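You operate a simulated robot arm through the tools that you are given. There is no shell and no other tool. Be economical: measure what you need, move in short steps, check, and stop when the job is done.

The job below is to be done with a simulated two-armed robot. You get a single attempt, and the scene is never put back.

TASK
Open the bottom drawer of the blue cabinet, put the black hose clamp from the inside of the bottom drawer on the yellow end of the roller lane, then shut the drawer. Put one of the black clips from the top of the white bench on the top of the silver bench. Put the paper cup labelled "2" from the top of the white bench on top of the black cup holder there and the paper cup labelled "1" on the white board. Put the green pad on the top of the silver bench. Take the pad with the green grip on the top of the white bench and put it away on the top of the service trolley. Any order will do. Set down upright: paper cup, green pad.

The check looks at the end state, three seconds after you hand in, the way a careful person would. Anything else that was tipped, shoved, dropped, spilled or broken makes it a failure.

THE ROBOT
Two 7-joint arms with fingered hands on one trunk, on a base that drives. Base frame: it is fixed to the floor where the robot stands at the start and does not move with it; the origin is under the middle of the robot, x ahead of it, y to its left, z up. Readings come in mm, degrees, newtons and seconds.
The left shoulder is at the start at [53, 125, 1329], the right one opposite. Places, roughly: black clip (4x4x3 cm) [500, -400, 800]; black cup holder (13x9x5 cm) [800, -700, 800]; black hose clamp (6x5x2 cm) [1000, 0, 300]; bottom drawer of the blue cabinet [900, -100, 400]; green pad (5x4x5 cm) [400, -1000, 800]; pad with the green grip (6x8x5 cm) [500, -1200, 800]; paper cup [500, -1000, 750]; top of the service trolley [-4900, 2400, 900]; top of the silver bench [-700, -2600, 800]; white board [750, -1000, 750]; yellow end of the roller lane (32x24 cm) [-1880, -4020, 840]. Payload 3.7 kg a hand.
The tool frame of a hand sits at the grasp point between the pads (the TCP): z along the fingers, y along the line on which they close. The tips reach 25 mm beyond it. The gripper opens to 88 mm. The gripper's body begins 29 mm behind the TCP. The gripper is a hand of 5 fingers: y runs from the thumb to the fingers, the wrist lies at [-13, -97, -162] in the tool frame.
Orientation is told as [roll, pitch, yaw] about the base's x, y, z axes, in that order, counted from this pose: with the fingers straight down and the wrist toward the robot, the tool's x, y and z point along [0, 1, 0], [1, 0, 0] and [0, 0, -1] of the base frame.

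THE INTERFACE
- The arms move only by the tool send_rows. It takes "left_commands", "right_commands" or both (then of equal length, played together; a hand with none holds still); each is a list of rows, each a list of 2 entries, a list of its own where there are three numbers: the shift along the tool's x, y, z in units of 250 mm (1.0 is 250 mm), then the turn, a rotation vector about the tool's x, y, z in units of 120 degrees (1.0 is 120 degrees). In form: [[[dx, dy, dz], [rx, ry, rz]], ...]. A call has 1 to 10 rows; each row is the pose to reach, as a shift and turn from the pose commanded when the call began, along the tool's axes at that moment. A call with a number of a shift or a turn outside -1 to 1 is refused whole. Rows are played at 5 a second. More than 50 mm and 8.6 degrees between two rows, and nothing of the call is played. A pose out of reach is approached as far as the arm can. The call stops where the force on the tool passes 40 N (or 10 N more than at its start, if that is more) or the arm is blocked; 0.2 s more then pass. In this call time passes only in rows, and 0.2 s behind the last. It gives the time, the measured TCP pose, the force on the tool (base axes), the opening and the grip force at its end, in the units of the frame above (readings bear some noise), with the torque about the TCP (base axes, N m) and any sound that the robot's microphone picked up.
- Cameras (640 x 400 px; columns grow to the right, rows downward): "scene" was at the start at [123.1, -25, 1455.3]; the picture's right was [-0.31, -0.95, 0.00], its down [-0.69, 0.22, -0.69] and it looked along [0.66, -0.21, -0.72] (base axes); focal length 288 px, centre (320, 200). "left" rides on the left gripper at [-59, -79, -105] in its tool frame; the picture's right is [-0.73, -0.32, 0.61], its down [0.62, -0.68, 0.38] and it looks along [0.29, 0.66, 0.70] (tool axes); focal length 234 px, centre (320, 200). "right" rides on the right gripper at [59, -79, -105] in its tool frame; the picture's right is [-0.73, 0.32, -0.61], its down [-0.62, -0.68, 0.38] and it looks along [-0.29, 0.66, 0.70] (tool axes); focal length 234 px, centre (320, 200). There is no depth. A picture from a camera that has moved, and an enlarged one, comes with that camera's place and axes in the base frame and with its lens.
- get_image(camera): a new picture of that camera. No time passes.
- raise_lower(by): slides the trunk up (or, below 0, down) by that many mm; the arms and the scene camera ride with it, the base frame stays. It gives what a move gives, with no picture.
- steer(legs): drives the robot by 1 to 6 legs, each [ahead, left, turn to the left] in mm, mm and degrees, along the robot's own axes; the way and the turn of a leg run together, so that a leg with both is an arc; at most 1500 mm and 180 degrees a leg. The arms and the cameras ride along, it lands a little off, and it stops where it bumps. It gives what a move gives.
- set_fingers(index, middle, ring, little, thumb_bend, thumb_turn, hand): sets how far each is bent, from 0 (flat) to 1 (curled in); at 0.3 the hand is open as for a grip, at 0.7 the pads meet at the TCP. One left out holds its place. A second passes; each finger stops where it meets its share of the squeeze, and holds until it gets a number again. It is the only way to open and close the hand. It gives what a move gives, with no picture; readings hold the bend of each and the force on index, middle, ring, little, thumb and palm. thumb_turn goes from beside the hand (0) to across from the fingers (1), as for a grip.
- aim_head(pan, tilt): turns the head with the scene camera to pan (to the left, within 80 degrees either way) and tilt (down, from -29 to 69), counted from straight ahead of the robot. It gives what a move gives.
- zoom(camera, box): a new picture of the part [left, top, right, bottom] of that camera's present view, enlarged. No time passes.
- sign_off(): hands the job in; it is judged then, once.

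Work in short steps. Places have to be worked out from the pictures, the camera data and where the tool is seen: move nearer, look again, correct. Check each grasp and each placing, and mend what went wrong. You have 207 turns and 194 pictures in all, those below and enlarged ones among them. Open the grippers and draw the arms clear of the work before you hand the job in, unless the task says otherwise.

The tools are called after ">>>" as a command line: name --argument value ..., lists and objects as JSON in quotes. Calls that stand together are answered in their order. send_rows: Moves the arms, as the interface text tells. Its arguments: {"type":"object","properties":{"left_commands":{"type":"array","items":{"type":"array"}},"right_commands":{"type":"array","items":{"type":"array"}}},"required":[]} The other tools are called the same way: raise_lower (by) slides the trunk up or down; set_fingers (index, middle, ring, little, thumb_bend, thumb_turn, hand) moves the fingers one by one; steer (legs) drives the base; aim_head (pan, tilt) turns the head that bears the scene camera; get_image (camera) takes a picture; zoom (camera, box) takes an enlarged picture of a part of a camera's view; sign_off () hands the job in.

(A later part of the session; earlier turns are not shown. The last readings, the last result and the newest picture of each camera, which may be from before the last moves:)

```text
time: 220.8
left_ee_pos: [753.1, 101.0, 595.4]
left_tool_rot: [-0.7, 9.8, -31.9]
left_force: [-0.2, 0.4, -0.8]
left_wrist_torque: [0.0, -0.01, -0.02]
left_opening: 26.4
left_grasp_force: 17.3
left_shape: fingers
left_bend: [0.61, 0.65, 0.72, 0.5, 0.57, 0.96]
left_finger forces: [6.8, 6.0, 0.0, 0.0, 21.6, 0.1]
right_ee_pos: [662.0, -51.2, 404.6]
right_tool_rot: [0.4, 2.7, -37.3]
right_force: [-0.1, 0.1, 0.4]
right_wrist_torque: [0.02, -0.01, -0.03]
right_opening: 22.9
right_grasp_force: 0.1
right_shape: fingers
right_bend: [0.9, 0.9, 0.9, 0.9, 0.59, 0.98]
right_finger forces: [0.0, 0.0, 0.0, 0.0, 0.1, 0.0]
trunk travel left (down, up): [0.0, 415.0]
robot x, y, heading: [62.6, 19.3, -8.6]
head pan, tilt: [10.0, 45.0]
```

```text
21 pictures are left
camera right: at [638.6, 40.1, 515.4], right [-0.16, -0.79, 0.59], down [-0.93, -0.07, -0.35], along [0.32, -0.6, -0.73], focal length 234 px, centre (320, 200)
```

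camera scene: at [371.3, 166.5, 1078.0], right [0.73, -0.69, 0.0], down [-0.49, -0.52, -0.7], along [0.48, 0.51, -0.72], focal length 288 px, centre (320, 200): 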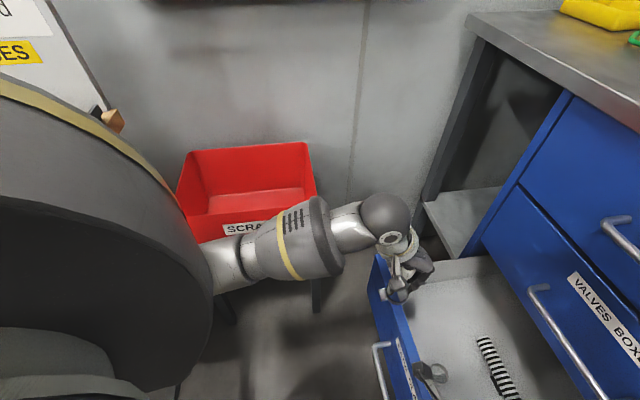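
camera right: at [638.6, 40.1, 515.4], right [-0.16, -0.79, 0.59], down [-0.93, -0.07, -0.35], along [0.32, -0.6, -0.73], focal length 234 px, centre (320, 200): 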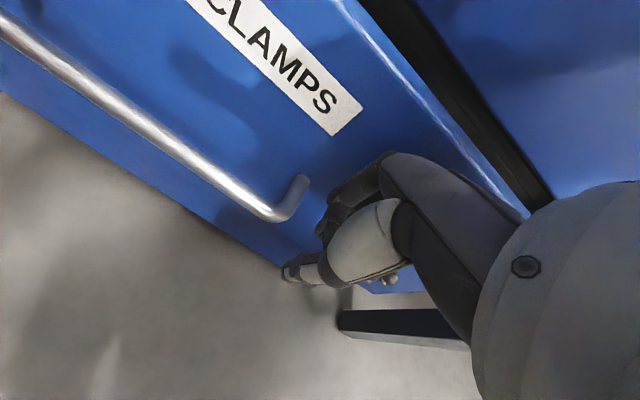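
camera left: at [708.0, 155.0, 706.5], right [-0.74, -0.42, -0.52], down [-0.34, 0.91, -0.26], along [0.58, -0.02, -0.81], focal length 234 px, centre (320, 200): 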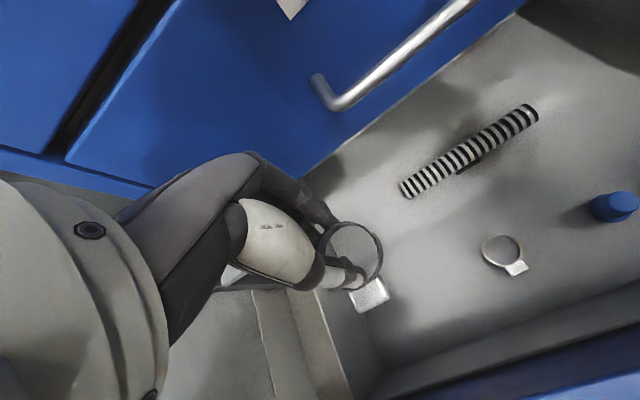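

The drawer is nearly shut. Pull the left hand back 110 mm so it clears the cabinet, then push the rest.

>>> send_rows --left_commands '[[[0, -0.15, -0.02], [0, 0, 0]], [[0, -0.3, -0.04], [0, 0, 0]], [[0, -0.45, -0.06], [0, 0, 0]]]'

>>> steer --legs '[[40, -21, 0], [35, -18, 0]]'

>>> get_image --camera "right"

```text
time: 221.6
left_ee_pos: [660.8, 159.8, 631.6]
left_tool_rot: [-0.7, 9.5, -32.1]
left_force: [0.2, 0.5, -0.1]
left_wrist_torque: [0.0, -0.07, 0.01]
left_opening: 26.1
left_grasp_force: 16.1
left_shape: fingers
left_bend: [0.61, 0.65, 0.72, 0.5, 0.57, 0.96]
left_finger forces: [6.8, 6.0, 0.0, 0.0, 20.6, 0.1]
right_ee_pos: [662.6, -51.7, 406.3]
right_tool_rot: [0.4, 2.7, -37.2]
right_force: [-1.0, -0.4, -0.2]
right_wrist_torque: [-0.04, 0.01, 0.0]
right_opening: 22.7
right_grasp_force: 0.1
right_shape: fingers
right_bend: [0.9, 0.9, 0.9, 0.9, 0.59, 0.98]
right_finger forces: [0.1, 0.0, 0.1, 0.1, 0.0, 0.0]
trunk travel left (down, up): [0.0, 415.0]
robot x, y, heading: [63.2, 17.3, -8.9]
head pan, tilt: [10.0, 45.0]
```

```text
time: 223.0
left_ee_pos: [710.3, 121.7, 631.0]
left_tool_rot: [-0.7, 9.6, -32.1]
left_force: [0.0, 0.3, 0.1]
left_wrist_torque: [0.01, -0.03, 0.0]
left_opening: 26.1
left_grasp_force: 17.0
left_shape: fingers
left_bend: [0.61, 0.65, 0.72, 0.5, 0.57, 0.96]
left_finger forces: [6.8, 6.0, 0.0, 0.0, 20.5, 0.0]
right_ee_pos: [706.8, -82.3, 402.6]
right_tool_rot: [0.4, 3.8, -37.1]
right_force: [-3.1, 2.5, 0.3]
right_wrist_torque: [-0.07, -0.09, 0.0]
right_opening: 22.5
right_grasp_force: 1.5
right_shape: fingers
right_bend: [0.9, 0.9, 0.9, 0.9, 0.59, 0.98]
right_finger forces: [0.1, 2.1, 0.1, 0.1, 0.0, 0.1]
trunk travel left (down, up): [0.0, 415.0]
robot x, y, heading: [117.2, -20.0, -8.7]
head pan, tilt: [10.0, 45.0]
stopped in leg 2: the force on the tool passed its limit at 65 N (the readings are from after the stop); the commanded pose is now the measured one
```

```text
20 pictures are left
camera right: at [683.9, 8.0, 513.7], right [-0.15, -0.8, 0.58], down [-0.94, -0.07, -0.34], along [0.31, -0.6, -0.74], focal length 234 px, centre (320, 200)
```

right: 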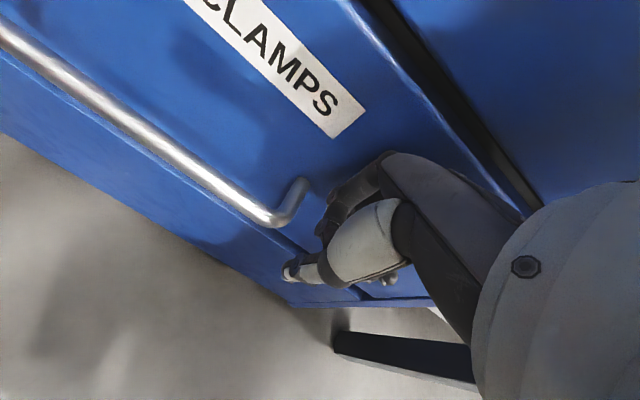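

Drawer is shut (push stopped at 65 N, panel flush). Now back away, raise the trunk, and turn back to the bench heading.

>>> steer --legs '[[-165, 10, 0]]'

>>> raise_lower --by 264

>>> steer --legs '[[0, -60, -28], [0, -480, 0]]'

>>> aim_head --pan 0 --tilt 40

>>> get_image --camera "scene"

```text
time: 224.4
left_ee_pos: [549.1, 157.8, 629.9]
left_tool_rot: [-0.7, 9.7, -31.9]
left_force: [0.3, -0.8, 0.5]
left_wrist_torque: [0.03, -0.03, 0.01]
left_opening: 26.2
left_grasp_force: 17.0
left_shape: fingers
left_bend: [0.61, 0.65, 0.72, 0.5, 0.57, 0.96]
left_finger forces: [6.8, 6.0, 0.1, 0.0, 20.5, 0.0]
right_ee_pos: [547.2, -46.7, 403.7]
right_tool_rot: [0.3, 3.7, -36.9]
right_force: [-0.1, 0.3, 0.2]
right_wrist_torque: [-0.02, 0.01, -0.03]
right_opening: 22.6
right_grasp_force: 0.1
right_shape: fingers
right_bend: [0.9, 0.9, 0.9, 0.9, 0.59, 0.98]
right_finger forces: [0.0, 0.0, 0.0, 0.1, 0.0, 0.0]
trunk travel left (down, up): [0.0, 415.0]
robot x, y, heading: [-42.4, 17.1, -8.4]
head pan, tilt: [10.0, 45.0]
```

```text
time: 227.1
left_ee_pos: [550.1, 158.8, 893.5]
left_tool_rot: [-0.8, 9.8, -31.8]
left_force: [-0.2, -0.3, -0.4]
left_wrist_torque: [-0.01, 0.02, 0.02]
left_opening: 26.3
left_grasp_force: 16.4
left_shape: fingers
left_bend: [0.61, 0.65, 0.72, 0.5, 0.57, 0.96]
left_finger forces: [6.7, 6.2, 0.0, 0.0, 19.2, 0.1]
right_ee_pos: [546.8, -47.3, 666.3]
right_tool_rot: [0.2, 3.9, -36.9]
right_force: [-0.6, -0.7, -0.4]
right_wrist_torque: [0.0, -0.01, 0.0]
right_opening: 22.8
right_grasp_force: 0.0
right_shape: fingers
right_bend: [0.9, 0.9, 0.9, 0.9, 0.59, 0.98]
right_finger forces: [0.1, 0.0, 0.0, 0.0, 0.1, 0.0]
trunk travel left (down, up): [-264.0, 151.0]
robot x, y, heading: [-43.1, 12.2, -8.3]
head pan, tilt: [10.0, 45.0]
```

```text
time: 233.3
left_ee_pos: [224.1, -590.4, 894.5]
left_tool_rot: [-0.7, 9.7, -61.0]
left_force: [-0.5, 0.4, -0.1]
left_wrist_torque: [0.02, -0.02, -0.03]
left_opening: 26.4
left_grasp_force: 16.2
left_shape: fingers
left_bend: [0.61, 0.65, 0.72, 0.5, 0.57, 0.96]
left_finger forces: [6.8, 6.2, 0.0, 0.0, 18.6, 0.0]
right_ee_pos: [122.0, -767.2, 667.0]
right_tool_rot: [0.3, 3.6, -66.1]
right_force: [-0.2, 0.6, 0.2]
right_wrist_torque: [0.02, -0.02, 0.0]
right_opening: 22.6
right_grasp_force: 0.1
right_shape: fingers
right_bend: [0.9, 0.9, 0.9, 0.9, 0.59, 0.98]
right_finger forces: [0.0, 0.1, 0.1, 0.0, 0.0, 0.1]
trunk travel left (down, up): [-264.0, 151.0]
robot x, y, heading: [-362.9, -421.7, -37.7]
head pan, tilt: [10.0, 45.0]
```

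```text
time: 234.1
left_ee_pos: [224.6, -589.6, 895.0]
left_tool_rot: [-0.7, 9.9, -61.0]
left_force: [-0.4, -1.4, 0.2]
left_wrist_torque: [-0.01, 0.02, 0.0]
left_opening: 26.4
left_grasp_force: 15.9
left_shape: fingers
left_bend: [0.61, 0.65, 0.72, 0.5, 0.57, 0.96]
left_finger forces: [6.8, 6.2, 0.0, 0.0, 18.6, 0.1]
right_ee_pos: [122.0, -767.0, 667.0]
right_tool_rot: [0.3, 3.7, -66.0]
right_force: [-0.1, -0.9, -0.2]
right_wrist_torque: [0.02, -0.02, -0.02]
right_opening: 22.9
right_grasp_force: 0.0
right_shape: fingers
right_bend: [0.9, 0.9, 0.9, 0.9, 0.59, 0.98]
right_finger forces: [0.1, 0.0, 0.0, 0.0, 0.0, 0.0]
trunk travel left (down, up): [-264.0, 151.0]
robot x, y, heading: [-365.5, -425.6, -37.6]
head pan, tilt: [0.0, 40.0]
```

```text
19 pictures are left
camera scene: at [-222.7, -531.9, 1382.4], right [-0.61, -0.79, 0.0], down [-0.51, 0.39, -0.77], along [0.61, -0.47, -0.64], focal length 288 px, centre (320, 200)
```

scene: 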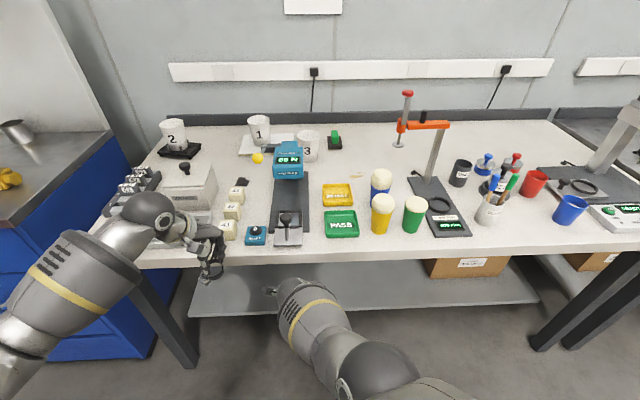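

Raise the trunk 130 mm, lift both hands and re-orient the right hand (yaw to bench, pitch −10°, open) before approaching the green-grip pad ≈ [542,-1195].

>>> raise_lower --by 130

>>> send_rows --right_commands '[[[0, -0.03, -0.16], [-0.019, 0, -0.041]], [[0, -0.06, -0.33], [-0.038, 0, -0.082]], [[0, -0.08, -0.5], [-0.057, 0, -0.123]], [[0, -0.1, -0.67], [-0.076, 0, -0.164]], [[0, -0.1, -0.84], [-0.095, 0, -0.205]], [[0, -0.1, -1.0], [-0.114, 0, -0.245]]]' --left_commands '[[[0, -0.06, -0.1], [0, 0, 0]], [[0, -0.12, -0.2], [0, 0, 0]], [[0, -0.18, -0.3], [0, 0, 0]], [[0, -0.24, -0.4], [0, 0, 0]], [[0, -0.3, -0.5], [0, 0, 0]], [[0, -0.36, -0.6], [0, 0, 0]]]'

>>> set_fingers --hand "right" --index 0.3 --middle 0.3 --ring 0.3 --little 0.3 --thumb_bend 0.3

>>> steer --legs '[[0, 75, 1], [370, 0, 0]]'

>>> get_image --camera "scene"

```text
time: 235.6
left_ee_pos: [224.1, -589.4, 1023.2]
left_tool_rot: [-0.7, 9.8, -61.0]
left_force: [0.4, -0.2, 0.2]
left_wrist_torque: [0.02, 0.03, -0.05]
left_opening: 26.3
left_grasp_force: 15.7
left_shape: fingers
left_bend: [0.61, 0.65, 0.72, 0.5, 0.57, 0.96]
left_finger forces: [6.7, 6.2, 0.0, 0.0, 18.4, 0.1]
right_ee_pos: [144.9, -784.9, 865.6]
right_tool_rot: [3.7, -2.4, -66.0]
right_force: [-0.2, 0.3, -0.1]
right_wrist_torque: [-0.01, -0.02, 0.01]
right_opening: 23.1
right_grasp_force: 0.1
right_shape: fingers
right_bend: [0.9, 0.9, 0.9, 0.9, 0.59, 0.98]
right_finger forces: [0.1, 0.1, 0.1, 0.0, 0.0, 0.0]
trunk travel left (down, up): [-394.0, 21.0]
robot x, y, heading: [-360.5, -424.2, -37.6]
head pan, tilt: [0.0, 40.0]
```

```text
time: 237.0
left_ee_pos: [195.5, -533.5, 1187.4]
left_tool_rot: [-0.8, 9.9, -61.0]
left_force: [-0.8, 0.0, 0.3]
left_wrist_torque: [-0.02, -0.03, -0.03]
left_opening: 26.2
left_grasp_force: 15.9
left_shape: fingers
left_bend: [0.61, 0.65, 0.72, 0.5, 0.57, 0.96]
left_finger forces: [6.8, 6.4, 0.0, 0.0, 17.8, 0.0]
right_ee_pos: [115.4, -758.4, 1114.3]
right_tool_rot: [-1.6, -16.9, -36.4]
right_force: [0.0, 0.4, 0.0]
right_wrist_torque: [-0.01, -0.02, -0.02]
right_opening: 23.3
right_grasp_force: 0.0
right_shape: fingers
right_bend: [0.9, 0.9, 0.9, 0.9, 0.59, 0.98]
right_finger forces: [0.0, 0.0, 0.0, 0.0, 0.0, 0.0]
trunk travel left (down, up): [-394.0, 21.0]
robot x, y, heading: [-364.2, -423.9, -37.6]
head pan, tilt: [0.0, 40.0]
```

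```text
time: 238.0
left_ee_pos: [195.8, -532.9, 1186.6]
left_tool_rot: [-0.7, 9.8, -61.0]
left_force: [0.5, -1.1, 0.2]
left_wrist_torque: [-0.03, 0.0, -0.03]
left_opening: 26.3
left_grasp_force: 15.6
left_shape: fingers
left_bend: [0.61, 0.65, 0.72, 0.5, 0.57, 0.96]
left_finger forces: [6.7, 6.5, 0.1, 0.0, 17.8, 0.1]
right_ee_pos: [114.9, -759.3, 1113.1]
right_tool_rot: [-1.5, -16.9, -36.6]
right_force: [1.0, -0.2, 0.8]
right_wrist_torque: [-0.01, 0.0, -0.03]
right_opening: 84.7
right_grasp_force: 0.0
right_shape: fingers
right_bend: [0.3, 0.3, 0.3, 0.3, 0.3, 0.98]
right_finger forces: [0.0, 0.1, 0.0, 0.0, 0.0, 0.0]
trunk travel left (down, up): [-394.0, 21.0]
robot x, y, heading: [-359.6, -426.7, -37.8]
head pan, tilt: [0.0, 40.0]
```

```text
time: 241.3
left_ee_pos: [537.2, -677.5, 1187.2]
left_tool_rot: [-0.9, 9.7, -59.6]
left_force: [-0.6, 0.1, -0.9]
left_wrist_torque: [0.0, -0.03, -0.01]
left_opening: 26.3
left_grasp_force: 15.2
left_shape: fingers
left_bend: [0.61, 0.65, 0.72, 0.5, 0.57, 0.96]
left_finger forces: [6.8, 6.4, 0.0, 0.1, 17.9, 0.0]
right_ee_pos: [462.6, -904.2, 1113.9]
right_tool_rot: [-1.4, -16.9, -35.2]
right_force: [-0.1, 0.0, 0.2]
right_wrist_torque: [0.0, 0.03, 0.0]
right_opening: 84.4
right_grasp_force: 0.1
right_shape: fingers
right_bend: [0.3, 0.3, 0.3, 0.3, 0.3, 0.98]
right_finger forces: [0.0, 0.1, 0.0, 0.0, 0.0, 0.0]
trunk travel left (down, up): [-394.0, 21.0]
robot x, y, heading: [-26.3, -579.1, -36.2]
head pan, tilt: [0.0, 40.0]
```

```text
18 pictures are left
camera scene: at [78.5, -656.2, 1515.0], right [-0.59, -0.81, 0.0], down [-0.52, 0.38, -0.77], along [0.62, -0.45, -0.64], focal length 288 px, centre (320, 200)
```

scene: 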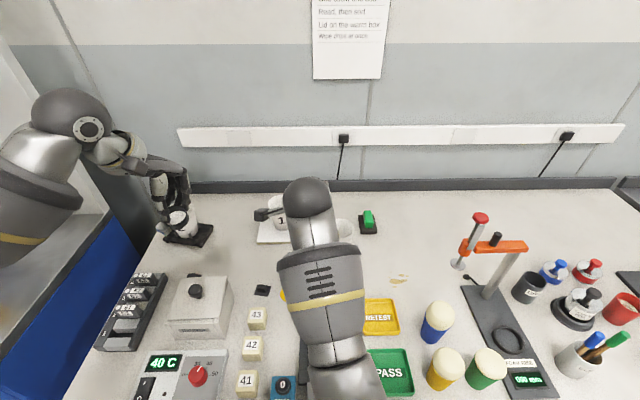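

Move the right hand 191 mm right, lower the trunk 150 mm, then look before extending forward to the pad.

>>> send_rows --right_commands '[[[-0.155, 0, 0], [0.012, 0, 0]], [[-0.31, 0, 0], [0.024, 0, 0]], [[-0.465, 0, 0], [0.036, 0, 0]], [[-0.62, 0, 0], [0.048, 0, 0]], [[-0.764, 0, 0], [0.058, 0, 0]]]'

>>> raise_lower --by -150

>>> send_rows --right_commands '[[[0, 0.16, -0.028], [0, 0, 0]], [[0, 0.32, -0.056], [0, 0, 0]], [[0, 0.48, -0.085], [0, 0, 0]], [[0, 0.64, -0.113], [0, 0, 0]], [[0, 0.8, -0.141], [0, 0, 0]], [[0, 0.9, -0.16], [0, 0, 0]]]'

>>> get_image --camera "right"

```text
time: 242.5
left_ee_pos: [537.0, -677.1, 1186.7]
left_tool_rot: [-0.6, 9.8, -59.5]
left_force: [0.1, -0.2, -0.1]
left_wrist_torque: [-0.01, 0.01, 0.0]
left_opening: 26.7
left_grasp_force: 14.9
left_shape: fingers
left_bend: [0.61, 0.65, 0.72, 0.5, 0.57, 0.96]
left_finger forces: [6.8, 6.4, 0.0, 0.0, 17.7, 0.0]
right_ee_pos: [349.2, -1058.9, 1118.4]
right_tool_rot: [-1.4, -9.9, -35.3]
right_force: [-0.8, 0.1, 1.1]
right_wrist_torque: [0.02, 0.01, 0.01]
right_opening: 84.3
right_grasp_force: 0.1
right_shape: fingers
right_bend: [0.3, 0.3, 0.3, 0.3, 0.3, 0.98]
right_finger forces: [0.0, 0.0, 0.0, 0.1, 0.1, 0.1]
trunk travel left (down, up): [-394.0, 21.0]
robot x, y, heading: [-25.1, -582.3, -36.1]
head pan, tilt: [0.0, 40.0]
```

```text
time: 244.3
left_ee_pos: [536.0, -676.8, 1037.8]
left_tool_rot: [-0.7, 9.7, -59.6]
left_force: [0.4, 0.3, -0.4]
left_wrist_torque: [0.0, -0.04, 0.01]
left_opening: 26.4
left_grasp_force: 15.8
left_shape: fingers
left_bend: [0.61, 0.65, 0.72, 0.5, 0.57, 0.96]
left_finger forces: [6.9, 6.4, 0.1, 0.1, 17.7, 0.0]
right_ee_pos: [350.7, -1058.4, 970.0]
right_tool_rot: [-1.4, -10.0, -35.4]
right_force: [-0.3, 0.0, 0.7]
right_wrist_torque: [-0.02, 0.0, 0.0]
right_opening: 84.7
right_grasp_force: 0.0
right_shape: fingers
right_bend: [0.3, 0.3, 0.3, 0.3, 0.3, 0.98]
right_finger forces: [0.0, 0.0, 0.1, 0.0, 0.1, 0.1]
trunk travel left (down, up): [-244.0, 171.0]
robot x, y, heading: [-25.6, -579.4, -36.3]
head pan, tilt: [0.0, 40.0]
```

```text
time: 245.7
left_ee_pos: [537.4, -676.5, 1036.1]
left_tool_rot: [-0.9, 9.7, -59.6]
left_force: [-0.7, -0.2, -0.7]
left_wrist_torque: [-0.02, 0.03, -0.01]
left_opening: 26.5
left_grasp_force: 15.8
left_shape: fingers
left_bend: [0.61, 0.65, 0.72, 0.5, 0.57, 0.96]
left_finger forces: [6.9, 6.4, 0.0, 0.0, 17.7, 0.0]
right_ee_pos: [528.4, -1182.6, 1047.6]
right_tool_rot: [-1.4, -9.9, -35.4]
right_force: [0.4, -0.6, 0.1]
right_wrist_torque: [0.01, 0.02, 0.02]
right_opening: 84.4
right_grasp_force: 0.1
right_shape: fingers
right_bend: [0.3, 0.3, 0.3, 0.3, 0.3, 0.98]
right_finger forces: [0.0, 0.0, 0.0, 0.1, 0.0, 0.1]
trunk travel left (down, up): [-244.0, 171.0]
robot x, y, heading: [-23.9, -583.3, -36.0]
head pan, tilt: [0.0, 40.0]
```

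```text
17 pictures are left
camera right: at [485.6, -1075.9, 1136.7], right [-0.24, -0.7, 0.67], down [-0.86, -0.16, -0.48], along [0.45, -0.69, -0.57], focal length 234 px, centre (320, 200)
```

right: 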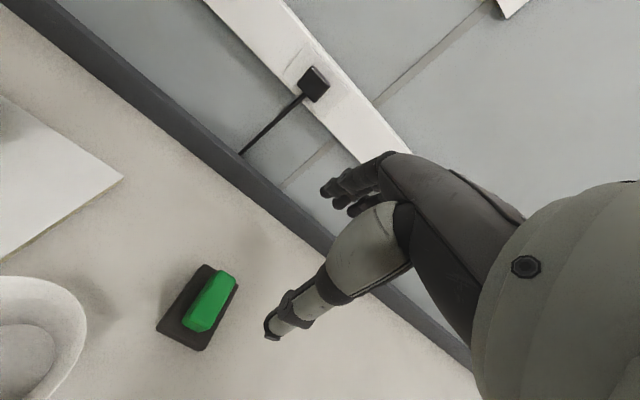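

Green grip at ≈ [535,-1189], aligned with the fingers. Narrow the hand a little and descend to z≈863.

>>> set_fingers --hand "right" --index 0.36 --middle 0.36 --ring 0.36 --little 0.36 --thumb_bend 0.36

>>> send_rows --right_commands '[[[-0.005, -0.02, 0.17], [0, 0, 0]], [[-0.005, -0.04, 0.34], [0, 0, 0]], [[-0.005, -0.06, 0.5], [0, 0, 0]], [[-0.005, -0.08, 0.65], [0, 0, 0]], [[-0.005, -0.093, 0.735], [0, 0, 0]]]'

>>> get_image --camera "right"

```text
time: 246.7
left_ee_pos: [538.0, -677.5, 1036.5]
left_tool_rot: [-0.8, 9.8, -59.6]
left_force: [0.1, -0.1, 0.6]
left_wrist_torque: [0.01, 0.0, -0.03]
left_opening: 26.5
left_grasp_force: 15.5
left_shape: fingers
left_bend: [0.61, 0.65, 0.72, 0.5, 0.57, 0.96]
left_finger forces: [6.8, 6.4, 0.0, 0.1, 17.7, 0.1]
right_ee_pos: [529.1, -1182.4, 1047.8]
right_tool_rot: [-1.3, -9.9, -35.4]
right_force: [0.1, -1.2, 0.4]
right_wrist_torque: [-0.01, 0.03, -0.04]
right_opening: 72.6
right_grasp_force: 0.1
right_shape: fingers
right_bend: [0.36, 0.36, 0.36, 0.36, 0.36, 0.98]
right_finger forces: [0.0, 0.0, 0.0, 0.0, 0.1, 0.1]
trunk travel left (down, up): [-244.0, 171.0]
robot x, y, heading: [-21.7, -581.5, -36.4]
head pan, tilt: [0.0, 40.0]
```

```text
time: 247.9
left_ee_pos: [536.8, -676.1, 1037.0]
left_tool_rot: [-0.7, 9.7, -59.7]
left_force: [-0.3, -0.3, 0.2]
left_wrist_torque: [-0.03, -0.03, -0.01]
left_opening: 26.3
left_grasp_force: 15.2
left_shape: fingers
left_bend: [0.61, 0.65, 0.72, 0.5, 0.57, 0.96]
left_finger forces: [6.8, 6.3, 0.0, 0.0, 17.6, 0.0]
right_ee_pos: [529.3, -1193.6, 862.1]
right_tool_rot: [-1.4, -10.1, -35.4]
right_force: [-1.0, 0.2, 2.7]
right_wrist_torque: [0.04, 0.02, -0.03]
right_opening: 75.6
right_grasp_force: 1.4
right_shape: fingers
right_bend: [0.35, 0.36, 0.36, 0.36, 0.34, 0.98]
right_finger forces: [1.5, 0.0, 0.1, 0.1, 1.4, 0.0]
trunk travel left (down, up): [-244.0, 171.0]
robot x, y, heading: [-25.0, -585.5, -36.2]
head pan, tilt: [0.0, 40.0]
```

```text
16 pictures are left
camera right: at [487.2, -1087.0, 951.1], right [-0.24, -0.7, 0.67], down [-0.86, -0.17, -0.48], along [0.45, -0.69, -0.56], focal length 234 px, centre (320, 200)
```

right: 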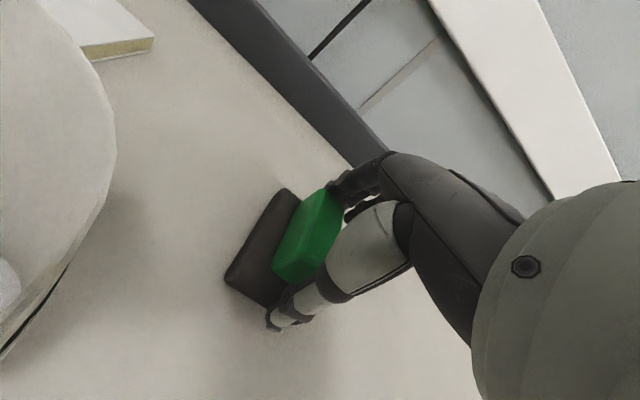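

The green grip sits right between thumb and index. Close and lift.

>>> set_fingers --hand "right" --index 0.6 --middle 0.6 --ring 0.5 --little 0.4 --thumb_bend 0.6

>>> send_rows --right_commands '[[[0, 0.02, -0.1], [0, 0, 0]], [[0, 0.05, -0.28], [0, 0, 0]], [[0, 0.08, -0.46], [0, 0, 0]], [[0, 0.11, -0.64], [0, 0, 0]], [[0, 0.13, -0.75], [0, 0, 0]]]'

>>> get_image --camera "right"

```text
time: 248.9
left_ee_pos: [536.0, -676.7, 1036.8]
left_tool_rot: [-0.8, 9.7, -59.6]
left_force: [0.6, 0.0, -0.4]
left_wrist_torque: [0.01, -0.03, 0.0]
left_opening: 26.2
left_grasp_force: 15.0
left_shape: fingers
left_bend: [0.61, 0.65, 0.72, 0.5, 0.57, 0.96]
left_finger forces: [6.8, 6.4, 0.0, 0.0, 17.7, 0.1]
right_ee_pos: [530.2, -1192.9, 862.9]
right_tool_rot: [-1.3, -10.0, -35.3]
right_force: [1.8, -1.2, 6.9]
right_wrist_torque: [-0.01, 0.09, -0.01]
right_opening: 68.5
right_grasp_force: 13.3
right_shape: fingers
right_bend: [0.37, 0.56, 0.5, 0.4, 0.37, 0.97]
right_finger forces: [10.7, 6.1, 0.1, 0.0, 10.3, 0.0]
trunk travel left (down, up): [-244.0, 171.0]
robot x, y, heading: [-21.0, -583.2, -36.3]
head pan, tilt: [0.0, 40.0]
```

```text
time: 250.1
left_ee_pos: [537.6, -676.0, 1037.2]
left_tool_rot: [-0.8, 9.9, -59.6]
left_force: [1.2, -0.2, -0.4]
left_wrist_torque: [-0.03, 0.01, 0.01]
left_opening: 26.4
left_grasp_force: 15.6
left_shape: fingers
left_bend: [0.61, 0.65, 0.72, 0.5, 0.57, 0.96]
left_finger forces: [6.8, 6.4, 0.0, 0.1, 17.5, 0.0]
right_ee_pos: [533.0, -1187.4, 1050.8]
right_tool_rot: [-1.4, -9.9, -35.4]
right_force: [-0.7, 0.5, 0.0]
right_wrist_torque: [0.01, -0.02, 0.0]
right_opening: 67.4
right_grasp_force: 10.7
right_shape: fingers
right_bend: [0.39, 0.58, 0.5, 0.4, 0.37, 0.97]
right_finger forces: [8.9, 2.0, 0.1, 0.0, 9.1, 0.0]
trunk travel left (down, up): [-244.0, 171.0]
robot x, y, heading: [-26.1, -580.8, -36.4]
head pan, tilt: [0.0, 40.0]
```

```text
15 pictures are left
camera right: at [489.6, -1081.4, 1139.9], right [-0.24, -0.7, 0.67], down [-0.86, -0.16, -0.48], along [0.45, -0.69, -0.57], focal length 234 px, centre (320, 200)
```

right: 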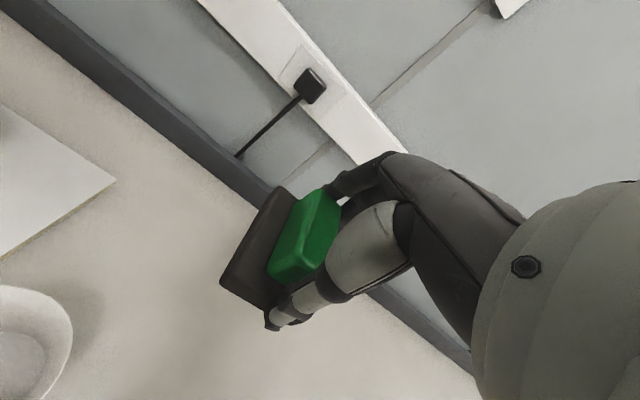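

Pad held. Raise, retract, and drive toward the roller lane (room v≈−4350): back 480 mm, then right ~3.6 m.

>>> raise_lower --by 130

>>> send_rows --right_commands '[[[0, -0.16, 0], [0, 0, 0]], [[0, -0.33, 0], [0, 0, 0]], [[0, -0.5, 0], [0, 0, 0]], [[0, -0.67, 0], [0, 0, 0]], [[0, -0.84, 0], [0, 0, 0]], [[0, -1.0, 0], [0, 0, 0]]]'

>>> steer --legs '[[-480, 0, -0.4], [0, -1500, 0], [0, -1500, 0], [0, -450, 0]]'

>>> aim_head --pan -15 --tilt 30

>>> get_image --camera "scene"

```text
time: 251.6
left_ee_pos: [536.1, -677.2, 1165.9]
left_tool_rot: [-0.7, 9.8, -59.6]
left_force: [0.0, -0.1, -0.2]
left_wrist_torque: [-0.02, 0.0, 0.01]
left_opening: 26.4
left_grasp_force: 15.0
left_shape: fingers
left_bend: [0.61, 0.65, 0.72, 0.5, 0.57, 0.96]
left_finger forces: [6.8, 6.4, 0.0, 0.0, 17.6, 0.1]
right_ee_pos: [533.5, -1188.5, 1181.3]
right_tool_rot: [-1.3, -9.9, -35.4]
right_force: [0.3, 0.3, -1.1]
right_wrist_torque: [-0.01, -0.03, 0.0]
right_opening: 66.7
right_grasp_force: 10.1
right_shape: fingers
right_bend: [0.39, 0.58, 0.5, 0.4, 0.37, 0.97]
right_finger forces: [8.8, 1.8, 0.0, 0.0, 8.7, 0.0]
trunk travel left (down, up): [-374.0, 41.0]
robot x, y, heading: [-26.6, -583.3, -36.1]
head pan, tilt: [0.0, 40.0]
```

```text
time: 253.0
left_ee_pos: [536.1, -675.9, 1166.9]
left_tool_rot: [-0.7, 9.7, -59.6]
left_force: [-0.9, 0.2, 0.2]
left_wrist_torque: [-0.03, -0.01, -0.02]
left_opening: 26.1
left_grasp_force: 15.3
left_shape: fingers
left_bend: [0.61, 0.65, 0.72, 0.5, 0.57, 0.96]
left_finger forces: [6.8, 6.4, 0.0, 0.1, 17.6, 0.0]
right_ee_pos: [331.1, -1044.9, 1137.9]
right_tool_rot: [-1.4, -9.9, -35.3]
right_force: [0.1, -0.3, -1.2]
right_wrist_torque: [-0.03, -0.02, -0.02]
right_opening: 56.7
right_grasp_force: 8.0
right_shape: fingers
right_bend: [0.42, 0.59, 0.5, 0.4, 0.44, 0.97]
right_finger forces: [7.1, 0.8, 0.0, 0.0, 7.7, 0.0]
trunk travel left (down, up): [-374.0, 41.0]
robot x, y, heading: [-23.0, -584.3, -36.3]
head pan, tilt: [0.0, 40.0]
```

```text
time: 285.8
left_ee_pos: [-1917.6, -3150.2, 1166.6]
left_tool_rot: [-0.7, 9.8, -59.5]
left_force: [-0.3, -0.7, 0.1]
left_wrist_torque: [0.02, -0.02, 0.01]
left_opening: 26.4
left_grasp_force: 15.5
left_shape: fingers
left_bend: [0.61, 0.65, 0.72, 0.5, 0.57, 0.96]
left_finger forces: [6.8, 6.5, 0.1, 0.0, 17.5, 0.0]
right_ee_pos: [-2119.5, -3519.5, 1137.6]
right_tool_rot: [-1.3, -9.9, -35.3]
right_force: [-0.4, 0.1, -0.5]
right_wrist_torque: [-0.03, 0.0, 0.05]
right_opening: 56.5
right_grasp_force: 7.9
right_shape: fingers
right_bend: [0.42, 0.59, 0.5, 0.4, 0.44, 0.97]
right_finger forces: [7.1, 0.8, 0.0, 0.0, 7.7, 0.1]
trunk travel left (down, up): [-374.0, 41.0]
robot x, y, heading: [-2479.3, -3052.5, -36.1]
head pan, tilt: [0.0, 40.0]
```

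```text
time: 286.5
left_ee_pos: [-1917.3, -3150.6, 1167.1]
left_tool_rot: [-0.8, 9.8, -59.5]
left_force: [0.0, 0.4, -1.4]
left_wrist_torque: [0.0, 0.0, 0.0]
left_opening: 26.4
left_grasp_force: 15.3
left_shape: fingers
left_bend: [0.61, 0.65, 0.72, 0.5, 0.57, 0.96]
left_finger forces: [6.7, 6.6, 0.0, 0.0, 17.5, 0.0]
right_ee_pos: [-2120.4, -3519.2, 1137.4]
right_tool_rot: [-1.4, -9.9, -35.4]
right_force: [-0.1, -0.3, -0.4]
right_wrist_torque: [0.05, -0.02, 0.02]
right_opening: 56.3
right_grasp_force: 8.2
right_shape: fingers
right_bend: [0.42, 0.59, 0.5, 0.4, 0.44, 0.97]
right_finger forces: [7.0, 0.8, 0.0, 0.0, 7.7, 0.0]
trunk travel left (down, up): [-374.0, 41.0]
robot x, y, heading: [-2477.0, -3055.3, -36.0]
head pan, tilt: [-15.0, 30.0]
```

```text
14 pictures are left
camera scene: at [-2388.2, -3149.8, 1510.5], right [-0.78, -0.63, 0.0], down [-0.31, 0.39, -0.87], along [0.54, -0.67, -0.5], focal length 288 px, centre (320, 200)
```

scene: 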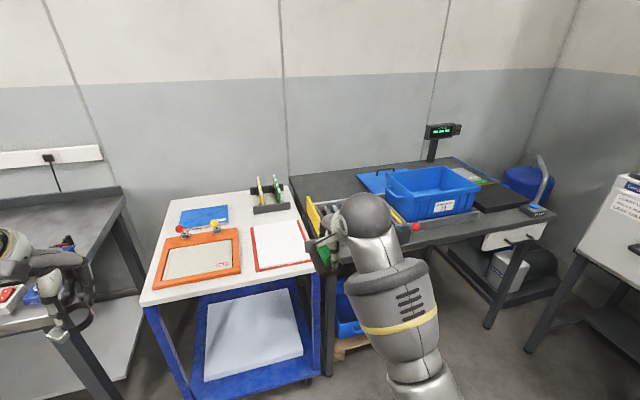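

The yellow end should be hidden behind my right wrist. Drive right 590 mm and forward 480 mm, then look down.

>>> steer --legs '[[0, -590, -0.7], [480, 0, 0]]'

>>> aim_head --pan 10 --tilt 40

>>> get_image --camera "scene"

```text
time: 294.7
left_ee_pos: [-1895.6, -3929.6, 1166.6]
left_tool_rot: [-0.9, 9.8, -60.6]
left_force: [-0.1, -0.1, 0.8]
left_wrist_torque: [-0.02, -0.02, 0.0]
left_opening: 26.2
left_grasp_force: 15.4
left_shape: fingers
left_bend: [0.61, 0.65, 0.72, 0.5, 0.57, 0.96]
left_finger forces: [6.8, 6.6, 0.0, 0.0, 17.5, 0.0]
right_ee_pos: [-2104.0, -4295.6, 1137.6]
right_tool_rot: [-1.4, -9.9, -36.3]
right_force: [-0.2, 0.9, 0.3]
right_wrist_torque: [0.01, 0.01, 0.0]
right_opening: 56.7
right_grasp_force: 7.7
right_shape: fingers
right_bend: [0.42, 0.59, 0.5, 0.4, 0.44, 0.97]
right_finger forces: [7.1, 0.9, 0.0, 0.1, 7.6, 0.0]
trunk travel left (down, up): [-374.0, 41.0]
robot x, y, heading: [-2453.6, -3823.7, -37.3]
head pan, tilt: [-15.0, 30.0]
```

```text
time: 295.6
left_ee_pos: [-1894.4, -3930.0, 1166.3]
left_tool_rot: [-0.8, 9.8, -60.6]
left_force: [0.7, -0.2, -0.4]
left_wrist_torque: [0.0, -0.04, 0.01]
left_opening: 26.3
left_grasp_force: 15.1
left_shape: fingers
left_bend: [0.61, 0.65, 0.72, 0.5, 0.57, 0.96]
left_finger forces: [6.8, 6.4, 0.0, 0.1, 17.6, 0.1]
right_ee_pos: [-2104.6, -4295.8, 1136.9]
right_tool_rot: [-1.4, -9.8, -36.2]
right_force: [0.0, 0.7, 0.0]
right_wrist_torque: [-0.01, -0.02, 0.01]
right_opening: 56.5
right_grasp_force: 8.0
right_shape: fingers
right_bend: [0.42, 0.59, 0.5, 0.4, 0.44, 0.97]
right_finger forces: [7.1, 0.9, 0.1, 0.1, 7.6, 0.1]
trunk travel left (down, up): [-374.0, 41.0]
robot x, y, heading: [-2456.3, -3825.7, -37.4]
head pan, tilt: [10.0, 40.0]
```

```text
13 pictures are left
camera scene: at [-2346.2, -3888.8, 1495.2], right [-0.46, -0.89, 0.0], down [-0.57, 0.29, -0.77], along [0.68, -0.35, -0.64], focal length 288 px, centre (320, 200)
```

scene: 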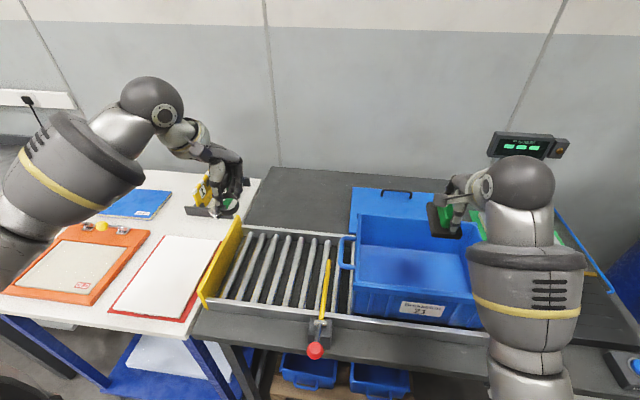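

The roller section next to the yellow end stop is free. I target a gap between rollers at ≈ [-1882,-4048], z≈845, and lower the left hand above it.

>>> send_rows --left_commands '[[[-0.06, 0.16, 0], [-0.02, 0, 0]], [[-0.13, 0.32, 0.06], [-0.04, 0, 0]], [[-0.19, 0.46, 0.16], [-0.06, 0, 0]], [[-0.19, 0.5, 0.34], [-0.08, 0, 0]], [[-0.19, 0.54, 0.52], [-0.08, 0, 0]], [[-0.19, 0.568, 0.7], [-0.08, 0, 0]]]'

>>> get_image --camera "left"

```text
time: 297.0
left_ee_pos: [-1883.8, -4050.4, 970.7]
left_tool_rot: [-0.7, 0.1, -60.4]
left_force: [0.7, -0.6, -0.3]
left_wrist_torque: [0.02, 0.01, 0.01]
left_opening: 26.3
left_grasp_force: 14.4
left_shape: fingers
left_bend: [0.61, 0.65, 0.72, 0.5, 0.57, 0.96]
left_finger forces: [6.7, 6.3, 0.0, 0.1, 16.5, 0.0]
right_ee_pos: [-2105.4, -4296.1, 1137.4]
right_tool_rot: [-1.4, -9.9, -36.2]
right_force: [-0.1, -0.2, -0.6]
right_wrist_torque: [0.01, 0.05, -0.01]
right_opening: 56.5
right_grasp_force: 7.5
right_shape: fingers
right_bend: [0.42, 0.59, 0.5, 0.4, 0.44, 0.97]
right_finger forces: [7.1, 0.8, 0.0, 0.0, 7.6, 0.0]
trunk travel left (down, up): [-374.0, 41.0]
robot x, y, heading: [-2455.5, -3824.2, -37.0]
head pan, tilt: [10.0, 40.0]
```

```text
12 pictures are left
camera left: at [-1971.9, -4010.8, 1075.1], right [-0.8, -0.08, -0.6], down [0.2, 0.9, -0.39], along [0.57, -0.43, -0.7], focal length 234 px, centre (320, 200)
```

left: 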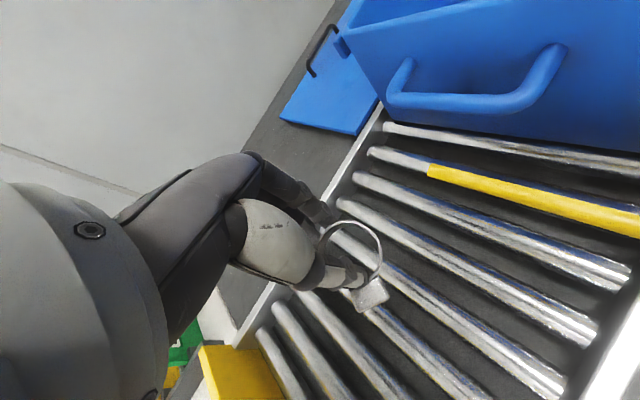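

Landing point is mid-lane on the rollers. Lower 72 mm, then creep to contact.

>>> send_rows --left_commands '[[[0, 0, 0.12], [0, 0, 0]], [[0, 0, 0.22], [0, 0, 0]], [[0, 0, 0.28], [0, 0, 0]], [[0, 0, 0.3], [0, 0, 0]]]'

>>> send_rows --left_commands '[[[0, 0, 0.012], [0, 0, 0]], [[0, 0, 0.024], [0, 0, 0]]]'

>>> get_image --camera "left"

```text
time: 298.0
left_ee_pos: [-1885.6, -4050.5, 896.5]
left_tool_rot: [-0.6, 0.0, -60.4]
left_force: [0.7, 0.5, 3.4]
left_wrist_torque: [0.15, 0.08, -0.01]
left_opening: 26.3
left_grasp_force: 15.1
left_shape: fingers
left_bend: [0.61, 0.65, 0.72, 0.5, 0.57, 0.96]
left_finger forces: [6.7, 7.2, 0.1, 0.1, 16.9, 0.0]
right_ee_pos: [-2105.5, -4294.2, 1138.5]
right_tool_rot: [-1.5, -10.0, -36.3]
right_force: [-0.1, 0.8, -0.4]
right_wrist_torque: [-0.03, 0.03, 0.02]
right_opening: 56.6
right_grasp_force: 7.8
right_shape: fingers
right_bend: [0.42, 0.59, 0.5, 0.4, 0.44, 0.97]
right_finger forces: [7.0, 0.8, 0.0, 0.1, 7.7, 0.0]
trunk travel left (down, up): [-374.0, 41.0]
robot x, y, heading: [-2456.8, -3827.8, -37.4]
head pan, tilt: [10.0, 40.0]
```

```text
time: 298.6
left_ee_pos: [-1885.1, -4051.9, 895.5]
left_tool_rot: [-0.7, -0.3, -60.4]
left_force: [2.4, 0.2, 25.8]
left_wrist_torque: [0.74, 0.56, -0.02]
left_opening: 26.1
left_grasp_force: 33.2
left_shape: fingers
left_bend: [0.6, 0.65, 0.72, 0.5, 0.59, 0.97]
left_finger forces: [5.7, 5.4, 0.0, 0.0, 55.9, 0.0]
right_ee_pos: [-2107.2, -4294.8, 1138.1]
right_tool_rot: [-1.4, -9.9, -36.3]
right_force: [0.2, -0.1, -1.0]
right_wrist_torque: [0.01, 0.02, 0.02]
right_opening: 56.4
right_grasp_force: 7.6
right_shape: fingers
right_bend: [0.42, 0.59, 0.5, 0.4, 0.44, 0.97]
right_finger forces: [7.1, 0.8, 0.0, 0.0, 7.6, 0.1]
trunk travel left (down, up): [-374.0, 41.0]
robot x, y, heading: [-2454.1, -3827.1, -37.4]
head pan, tilt: [10.0, 40.0]
```

```text
11 pictures are left
camera left: at [-1973.9, -4011.7, 998.4], right [-0.8, -0.08, -0.6], down [0.2, 0.9, -0.39], along [0.57, -0.44, -0.7], focal length 234 px, centre (320, 200)
```

left: 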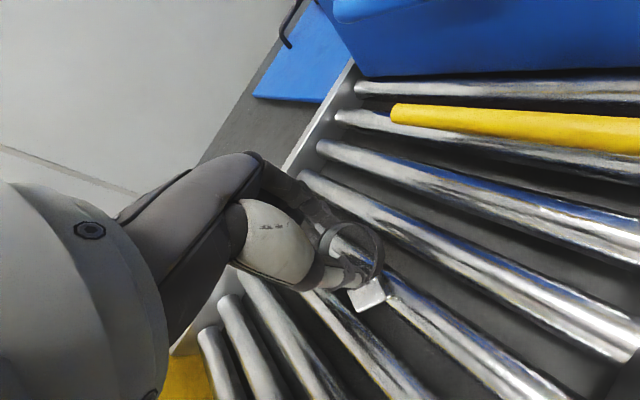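

Contact made (26 N). Relieve 1.5 mm, release, and rise straight up.

>>> send_rows --left_commands '[[[0, 0, -0.014], [0, 0, 0]]]'

>>> set_fingers --hand "left" --index 0.42 --middle 0.42 --ring 0.45 --little 0.45 --thumb_bend 0.4

>>> send_rows --left_commands '[[[0, 0, -0.06], [0, 0, 0]], [[0, 0, -0.16], [0, 0, 0]], [[0, 0, -0.34], [0, 0, 0]], [[0, 0, -0.52], [0, 0, 0]], [[0, 0, -0.7], [0, 0, 0]]]'

>>> get_image --camera "left"

```text
time: 299.0
left_ee_pos: [-1886.1, -4051.3, 893.8]
left_tool_rot: [-0.8, 0.0, -60.4]
left_force: [2.6, -2.4, 19.2]
left_wrist_torque: [0.45, 0.36, -0.01]
left_opening: 26.0
left_grasp_force: 30.6
left_shape: fingers
left_bend: [0.6, 0.65, 0.72, 0.5, 0.6, 0.96]
left_finger forces: [6.7, 5.5, 0.0, 0.0, 49.8, 0.1]
right_ee_pos: [-2106.6, -4294.8, 1137.5]
right_tool_rot: [-1.4, -10.0, -36.2]
right_force: [-0.1, -0.1, -0.4]
right_wrist_torque: [0.01, -0.01, 0.06]
right_opening: 56.5
right_grasp_force: 8.0
right_shape: fingers
right_bend: [0.42, 0.59, 0.5, 0.4, 0.44, 0.97]
right_finger forces: [7.1, 0.8, 0.0, 0.0, 7.6, 0.1]
trunk travel left (down, up): [-374.0, 41.0]
robot x, y, heading: [-2456.2, -3824.8, -37.1]
head pan, tilt: [10.0, 40.0]
```

```text
time: 300.0
left_ee_pos: [-1886.4, -4050.0, 893.2]
left_tool_rot: [-0.7, 0.2, -60.4]
left_force: [0.7, -0.4, 0.7]
left_wrist_torque: [-0.05, 0.02, 0.03]
left_opening: 61.8
left_grasp_force: 0.1
left_shape: fingers
left_bend: [0.42, 0.42, 0.45, 0.45, 0.4, 0.97]
left_finger forces: [0.0, 0.0, 0.0, 0.1, 0.1, 0.0]
right_ee_pos: [-2104.0, -4295.5, 1137.7]
right_tool_rot: [-1.4, -9.9, -36.4]
right_force: [-0.4, -0.1, 0.1]
right_wrist_torque: [-0.01, 0.0, -0.06]
right_opening: 56.5
right_grasp_force: 7.7
right_shape: fingers
right_bend: [0.42, 0.59, 0.5, 0.4, 0.44, 0.97]
right_finger forces: [7.1, 0.8, 0.0, 0.0, 7.6, 0.0]
trunk travel left (down, up): [-374.0, 41.0]
robot x, y, heading: [-2455.8, -3824.6, -37.4]
head pan, tilt: [10.0, 40.0]
```

```text
time: 301.2
left_ee_pos: [-1884.4, -4048.3, 1067.5]
left_tool_rot: [-0.7, 0.2, -60.4]
left_force: [-0.8, -0.3, -0.1]
left_wrist_torque: [0.02, -0.02, 0.02]
left_opening: 61.4
left_grasp_force: 0.0
left_shape: fingers
left_bend: [0.42, 0.42, 0.45, 0.45, 0.4, 0.97]
left_finger forces: [0.0, 0.1, 0.0, 0.0, 0.1, 0.1]
right_ee_pos: [-2105.1, -4296.2, 1137.7]
right_tool_rot: [-1.4, -9.9, -36.3]
right_force: [-0.3, 0.5, -1.6]
right_wrist_torque: [0.0, 0.0, -0.01]
right_opening: 56.7
right_grasp_force: 8.0
right_shape: fingers
right_bend: [0.42, 0.59, 0.5, 0.4, 0.44, 0.97]
right_finger forces: [7.1, 0.8, 0.0, 0.0, 7.6, 0.0]
trunk travel left (down, up): [-374.0, 41.0]
robot x, y, heading: [-2455.6, -3822.4, -37.3]
head pan, tilt: [10.0, 40.0]
```

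```text
10 pictures are left
camera left: at [-1971.8, -4008.0, 1173.5], right [-0.8, -0.08, -0.6], down [0.2, 0.9, -0.39], along [0.57, -0.43, -0.7], focal length 234 px, centre (320, 200)
```

left: 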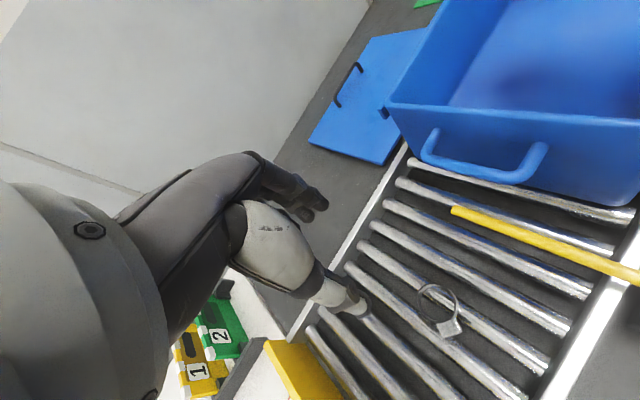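

The black clamp rests on the rollers at the yellow end. Now carry the pad to the trolley (room u≈−5365, v≈−1005): back off, return left along the aisle, turn around and look.

>>> steer --legs '[[-480, 0, 0.5], [0, 1500, 0], [0, 1500, 0], [0, 530, 0], [0, 0, 178]]'

>>> aim_head --pan 0 --tilt 12

>>> get_image --camera "scene"

```text
time: 341.9
left_ee_pos: [-1364.3, -446.4, 1068.6]
left_tool_rot: [-0.6, 0.2, 120.7]
left_force: [0.5, 0.3, 0.1]
left_wrist_torque: [-0.03, 0.01, 0.0]
left_opening: 61.6
left_grasp_force: 0.0
left_shape: fingers
left_bend: [0.42, 0.42, 0.45, 0.45, 0.4, 0.97]
left_finger forces: [0.0, 0.0, 0.0, 0.1, 0.0, 0.0]
right_ee_pos: [-1146.3, -193.9, 1138.7]
right_tool_rot: [-1.4, -9.8, 144.9]
right_force: [0.2, -1.2, -0.2]
right_wrist_torque: [-0.01, -0.03, 0.0]
right_opening: 55.6
right_grasp_force: 6.8
right_shape: fingers
right_bend: [0.42, 0.6, 0.5, 0.4, 0.44, 0.97]
right_finger forces: [6.3, 0.7, 0.1, 0.0, 6.5, 0.1]
trunk travel left (down, up): [-374.0, 41.0]
robot x, y, heading: [-784.8, -659.3, 143.8]
head pan, tilt: [10.0, 40.0]
```

```text
time: 342.9
left_ee_pos: [-1363.1, -446.6, 1068.8]
left_tool_rot: [-0.7, 0.3, 120.7]
left_force: [0.0, 0.2, -0.3]
left_wrist_torque: [-0.01, 0.01, 0.0]
left_opening: 61.5
left_grasp_force: 0.1
left_shape: fingers
left_bend: [0.42, 0.42, 0.45, 0.45, 0.4, 0.97]
left_finger forces: [0.0, 0.0, 0.0, 0.0, 0.0, 0.0]
right_ee_pos: [-1146.8, -193.4, 1138.6]
right_tool_rot: [-1.5, -9.9, 144.8]
right_force: [0.0, -0.5, -0.5]
right_wrist_torque: [-0.03, 0.0, -0.01]
right_opening: 55.6
right_grasp_force: 6.8
right_shape: fingers
right_bend: [0.42, 0.6, 0.5, 0.4, 0.44, 0.97]
right_finger forces: [6.2, 0.7, 0.0, 0.0, 6.4, 0.0]
trunk travel left (down, up): [-374.0, 41.0]
robot x, y, heading: [-786.0, -656.2, 143.9]
head pan, tilt: [0.0, 12.0]
```

```text
9 pictures are left
camera scene: at [-891.3, -579.6, 1539.5], right [0.59, 0.81, 0.0], down [0.17, -0.12, -0.98], along [-0.79, 0.58, -0.21], focal length 288 px, centre (320, 200)
```

scene: 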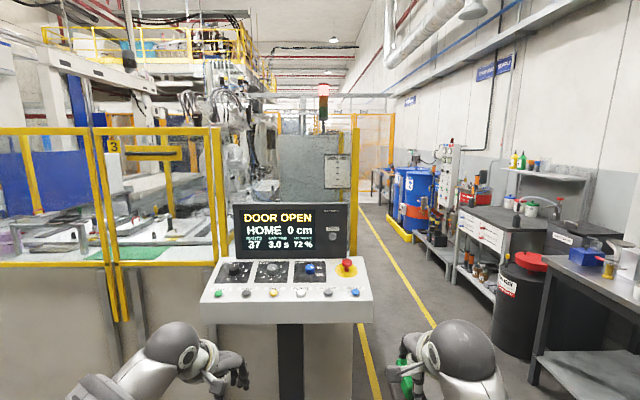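

A machine cell with console stands ahead; the aisle runs to its right. I tighten the pad grip, shift right 620 mm into the aisle and drive forward 1.5 m.

>>> set_fingers --hand "right" --index 0.62 --middle 0.68 --ring 0.6 --thumb_bend 0.62

>>> steer --legs '[[0, -620, -0.5], [1500, 0, 0]]'

>>> aim_head --pan 8 --tilt 15

>>> get_image --camera "scene"

```text
time: 343.9
left_ee_pos: [-1363.7, -446.6, 1068.5]
left_tool_rot: [-0.8, 0.2, 120.7]
left_force: [-0.2, 0.2, -0.2]
left_wrist_torque: [-0.01, -0.03, 0.01]
left_opening: 61.4
left_grasp_force: 0.1
left_shape: fingers
left_bend: [0.42, 0.42, 0.45, 0.45, 0.4, 0.97]
left_finger forces: [0.0, 0.0, 0.0, 0.1, 0.1, 0.1]
right_ee_pos: [-1146.3, -195.6, 1138.5]
right_tool_rot: [-1.3, -9.9, 144.9]
right_force: [-0.1, -0.1, -0.7]
right_wrist_torque: [-0.02, -0.02, 0.04]
right_opening: 54.4
right_grasp_force: 12.7
right_shape: fingers
right_bend: [0.4, 0.67, 0.6, 0.4, 0.5, 0.97]
right_finger forces: [11.5, 1.3, 0.1, 0.0, 12.5, 0.0]
trunk travel left (down, up): [-374.0, 41.0]
robot x, y, heading: [-784.4, -657.0, 143.9]
head pan, tilt: [0.0, 12.0]
```

```text
time: 356.9
left_ee_pos: [-2195.3, 963.6, 1068.8]
left_tool_rot: [-0.7, 0.3, 119.9]
left_force: [-0.1, 0.5, -0.1]
left_wrist_torque: [-0.02, 0.01, -0.03]
left_opening: 61.4
left_grasp_force: 0.1
left_shape: fingers
left_bend: [0.42, 0.42, 0.45, 0.45, 0.4, 0.97]
left_finger forces: [0.0, 0.0, 0.0, 0.0, 0.0, 0.0]
right_ee_pos: [-1974.8, 1211.6, 1137.2]
right_tool_rot: [-1.4, -9.9, 144.1]
right_force: [-0.3, -0.4, 0.2]
right_wrist_torque: [0.01, 0.01, -0.05]
right_opening: 54.5
right_grasp_force: 12.1
right_shape: fingers
right_bend: [0.4, 0.67, 0.6, 0.4, 0.5, 0.97]
right_finger forces: [11.5, 1.3, 0.0, 0.1, 12.5, 0.0]
trunk travel left (down, up): [-374.0, 41.0]
robot x, y, heading: [-1620.4, 741.8, 143.1]
head pan, tilt: [0.0, 12.0]
```

```text
time: 357.5
left_ee_pos: [-2194.3, 963.3, 1068.2]
left_tool_rot: [-0.7, 0.2, 120.0]
left_force: [0.1, -0.1, -0.4]
left_wrist_torque: [-0.03, 0.0, 0.0]
left_opening: 61.5
left_grasp_force: 0.0
left_shape: fingers
left_bend: [0.42, 0.42, 0.45, 0.45, 0.4, 0.97]
left_finger forces: [0.0, 0.0, 0.0, 0.0, 0.0, 0.0]
right_ee_pos: [-1973.7, 1212.2, 1137.4]
right_tool_rot: [-1.4, -10.0, 143.9]
right_force: [-0.7, -1.3, -0.7]
right_wrist_torque: [0.0, 0.0, 0.0]
right_opening: 54.7
right_grasp_force: 13.0
right_shape: fingers
right_bend: [0.4, 0.67, 0.6, 0.4, 0.5, 0.97]
right_finger forces: [11.5, 1.2, 0.1, 0.1, 12.6, 0.1]
trunk travel left (down, up): [-374.0, 41.0]
robot x, y, heading: [-1623.3, 743.0, 143.2]
head pan, tilt: [8.0, 15.0]
```

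```text
8 pictures are left
camera scene: at [-1731.8, 812.8, 1534.8], right [0.48, 0.88, 0.0], down [0.23, -0.12, -0.97], along [-0.85, 0.47, -0.26], focal length 288 px, centre (320, 200)
```

scene: 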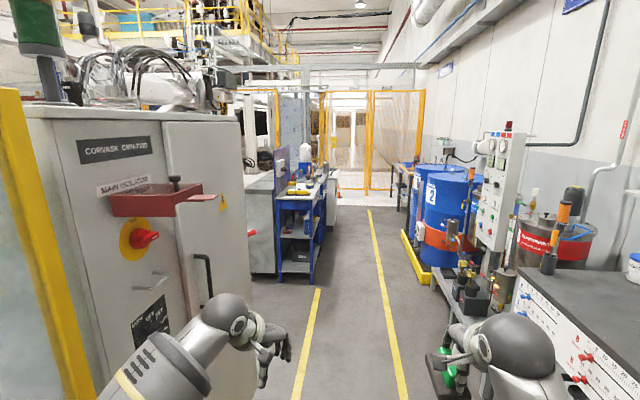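

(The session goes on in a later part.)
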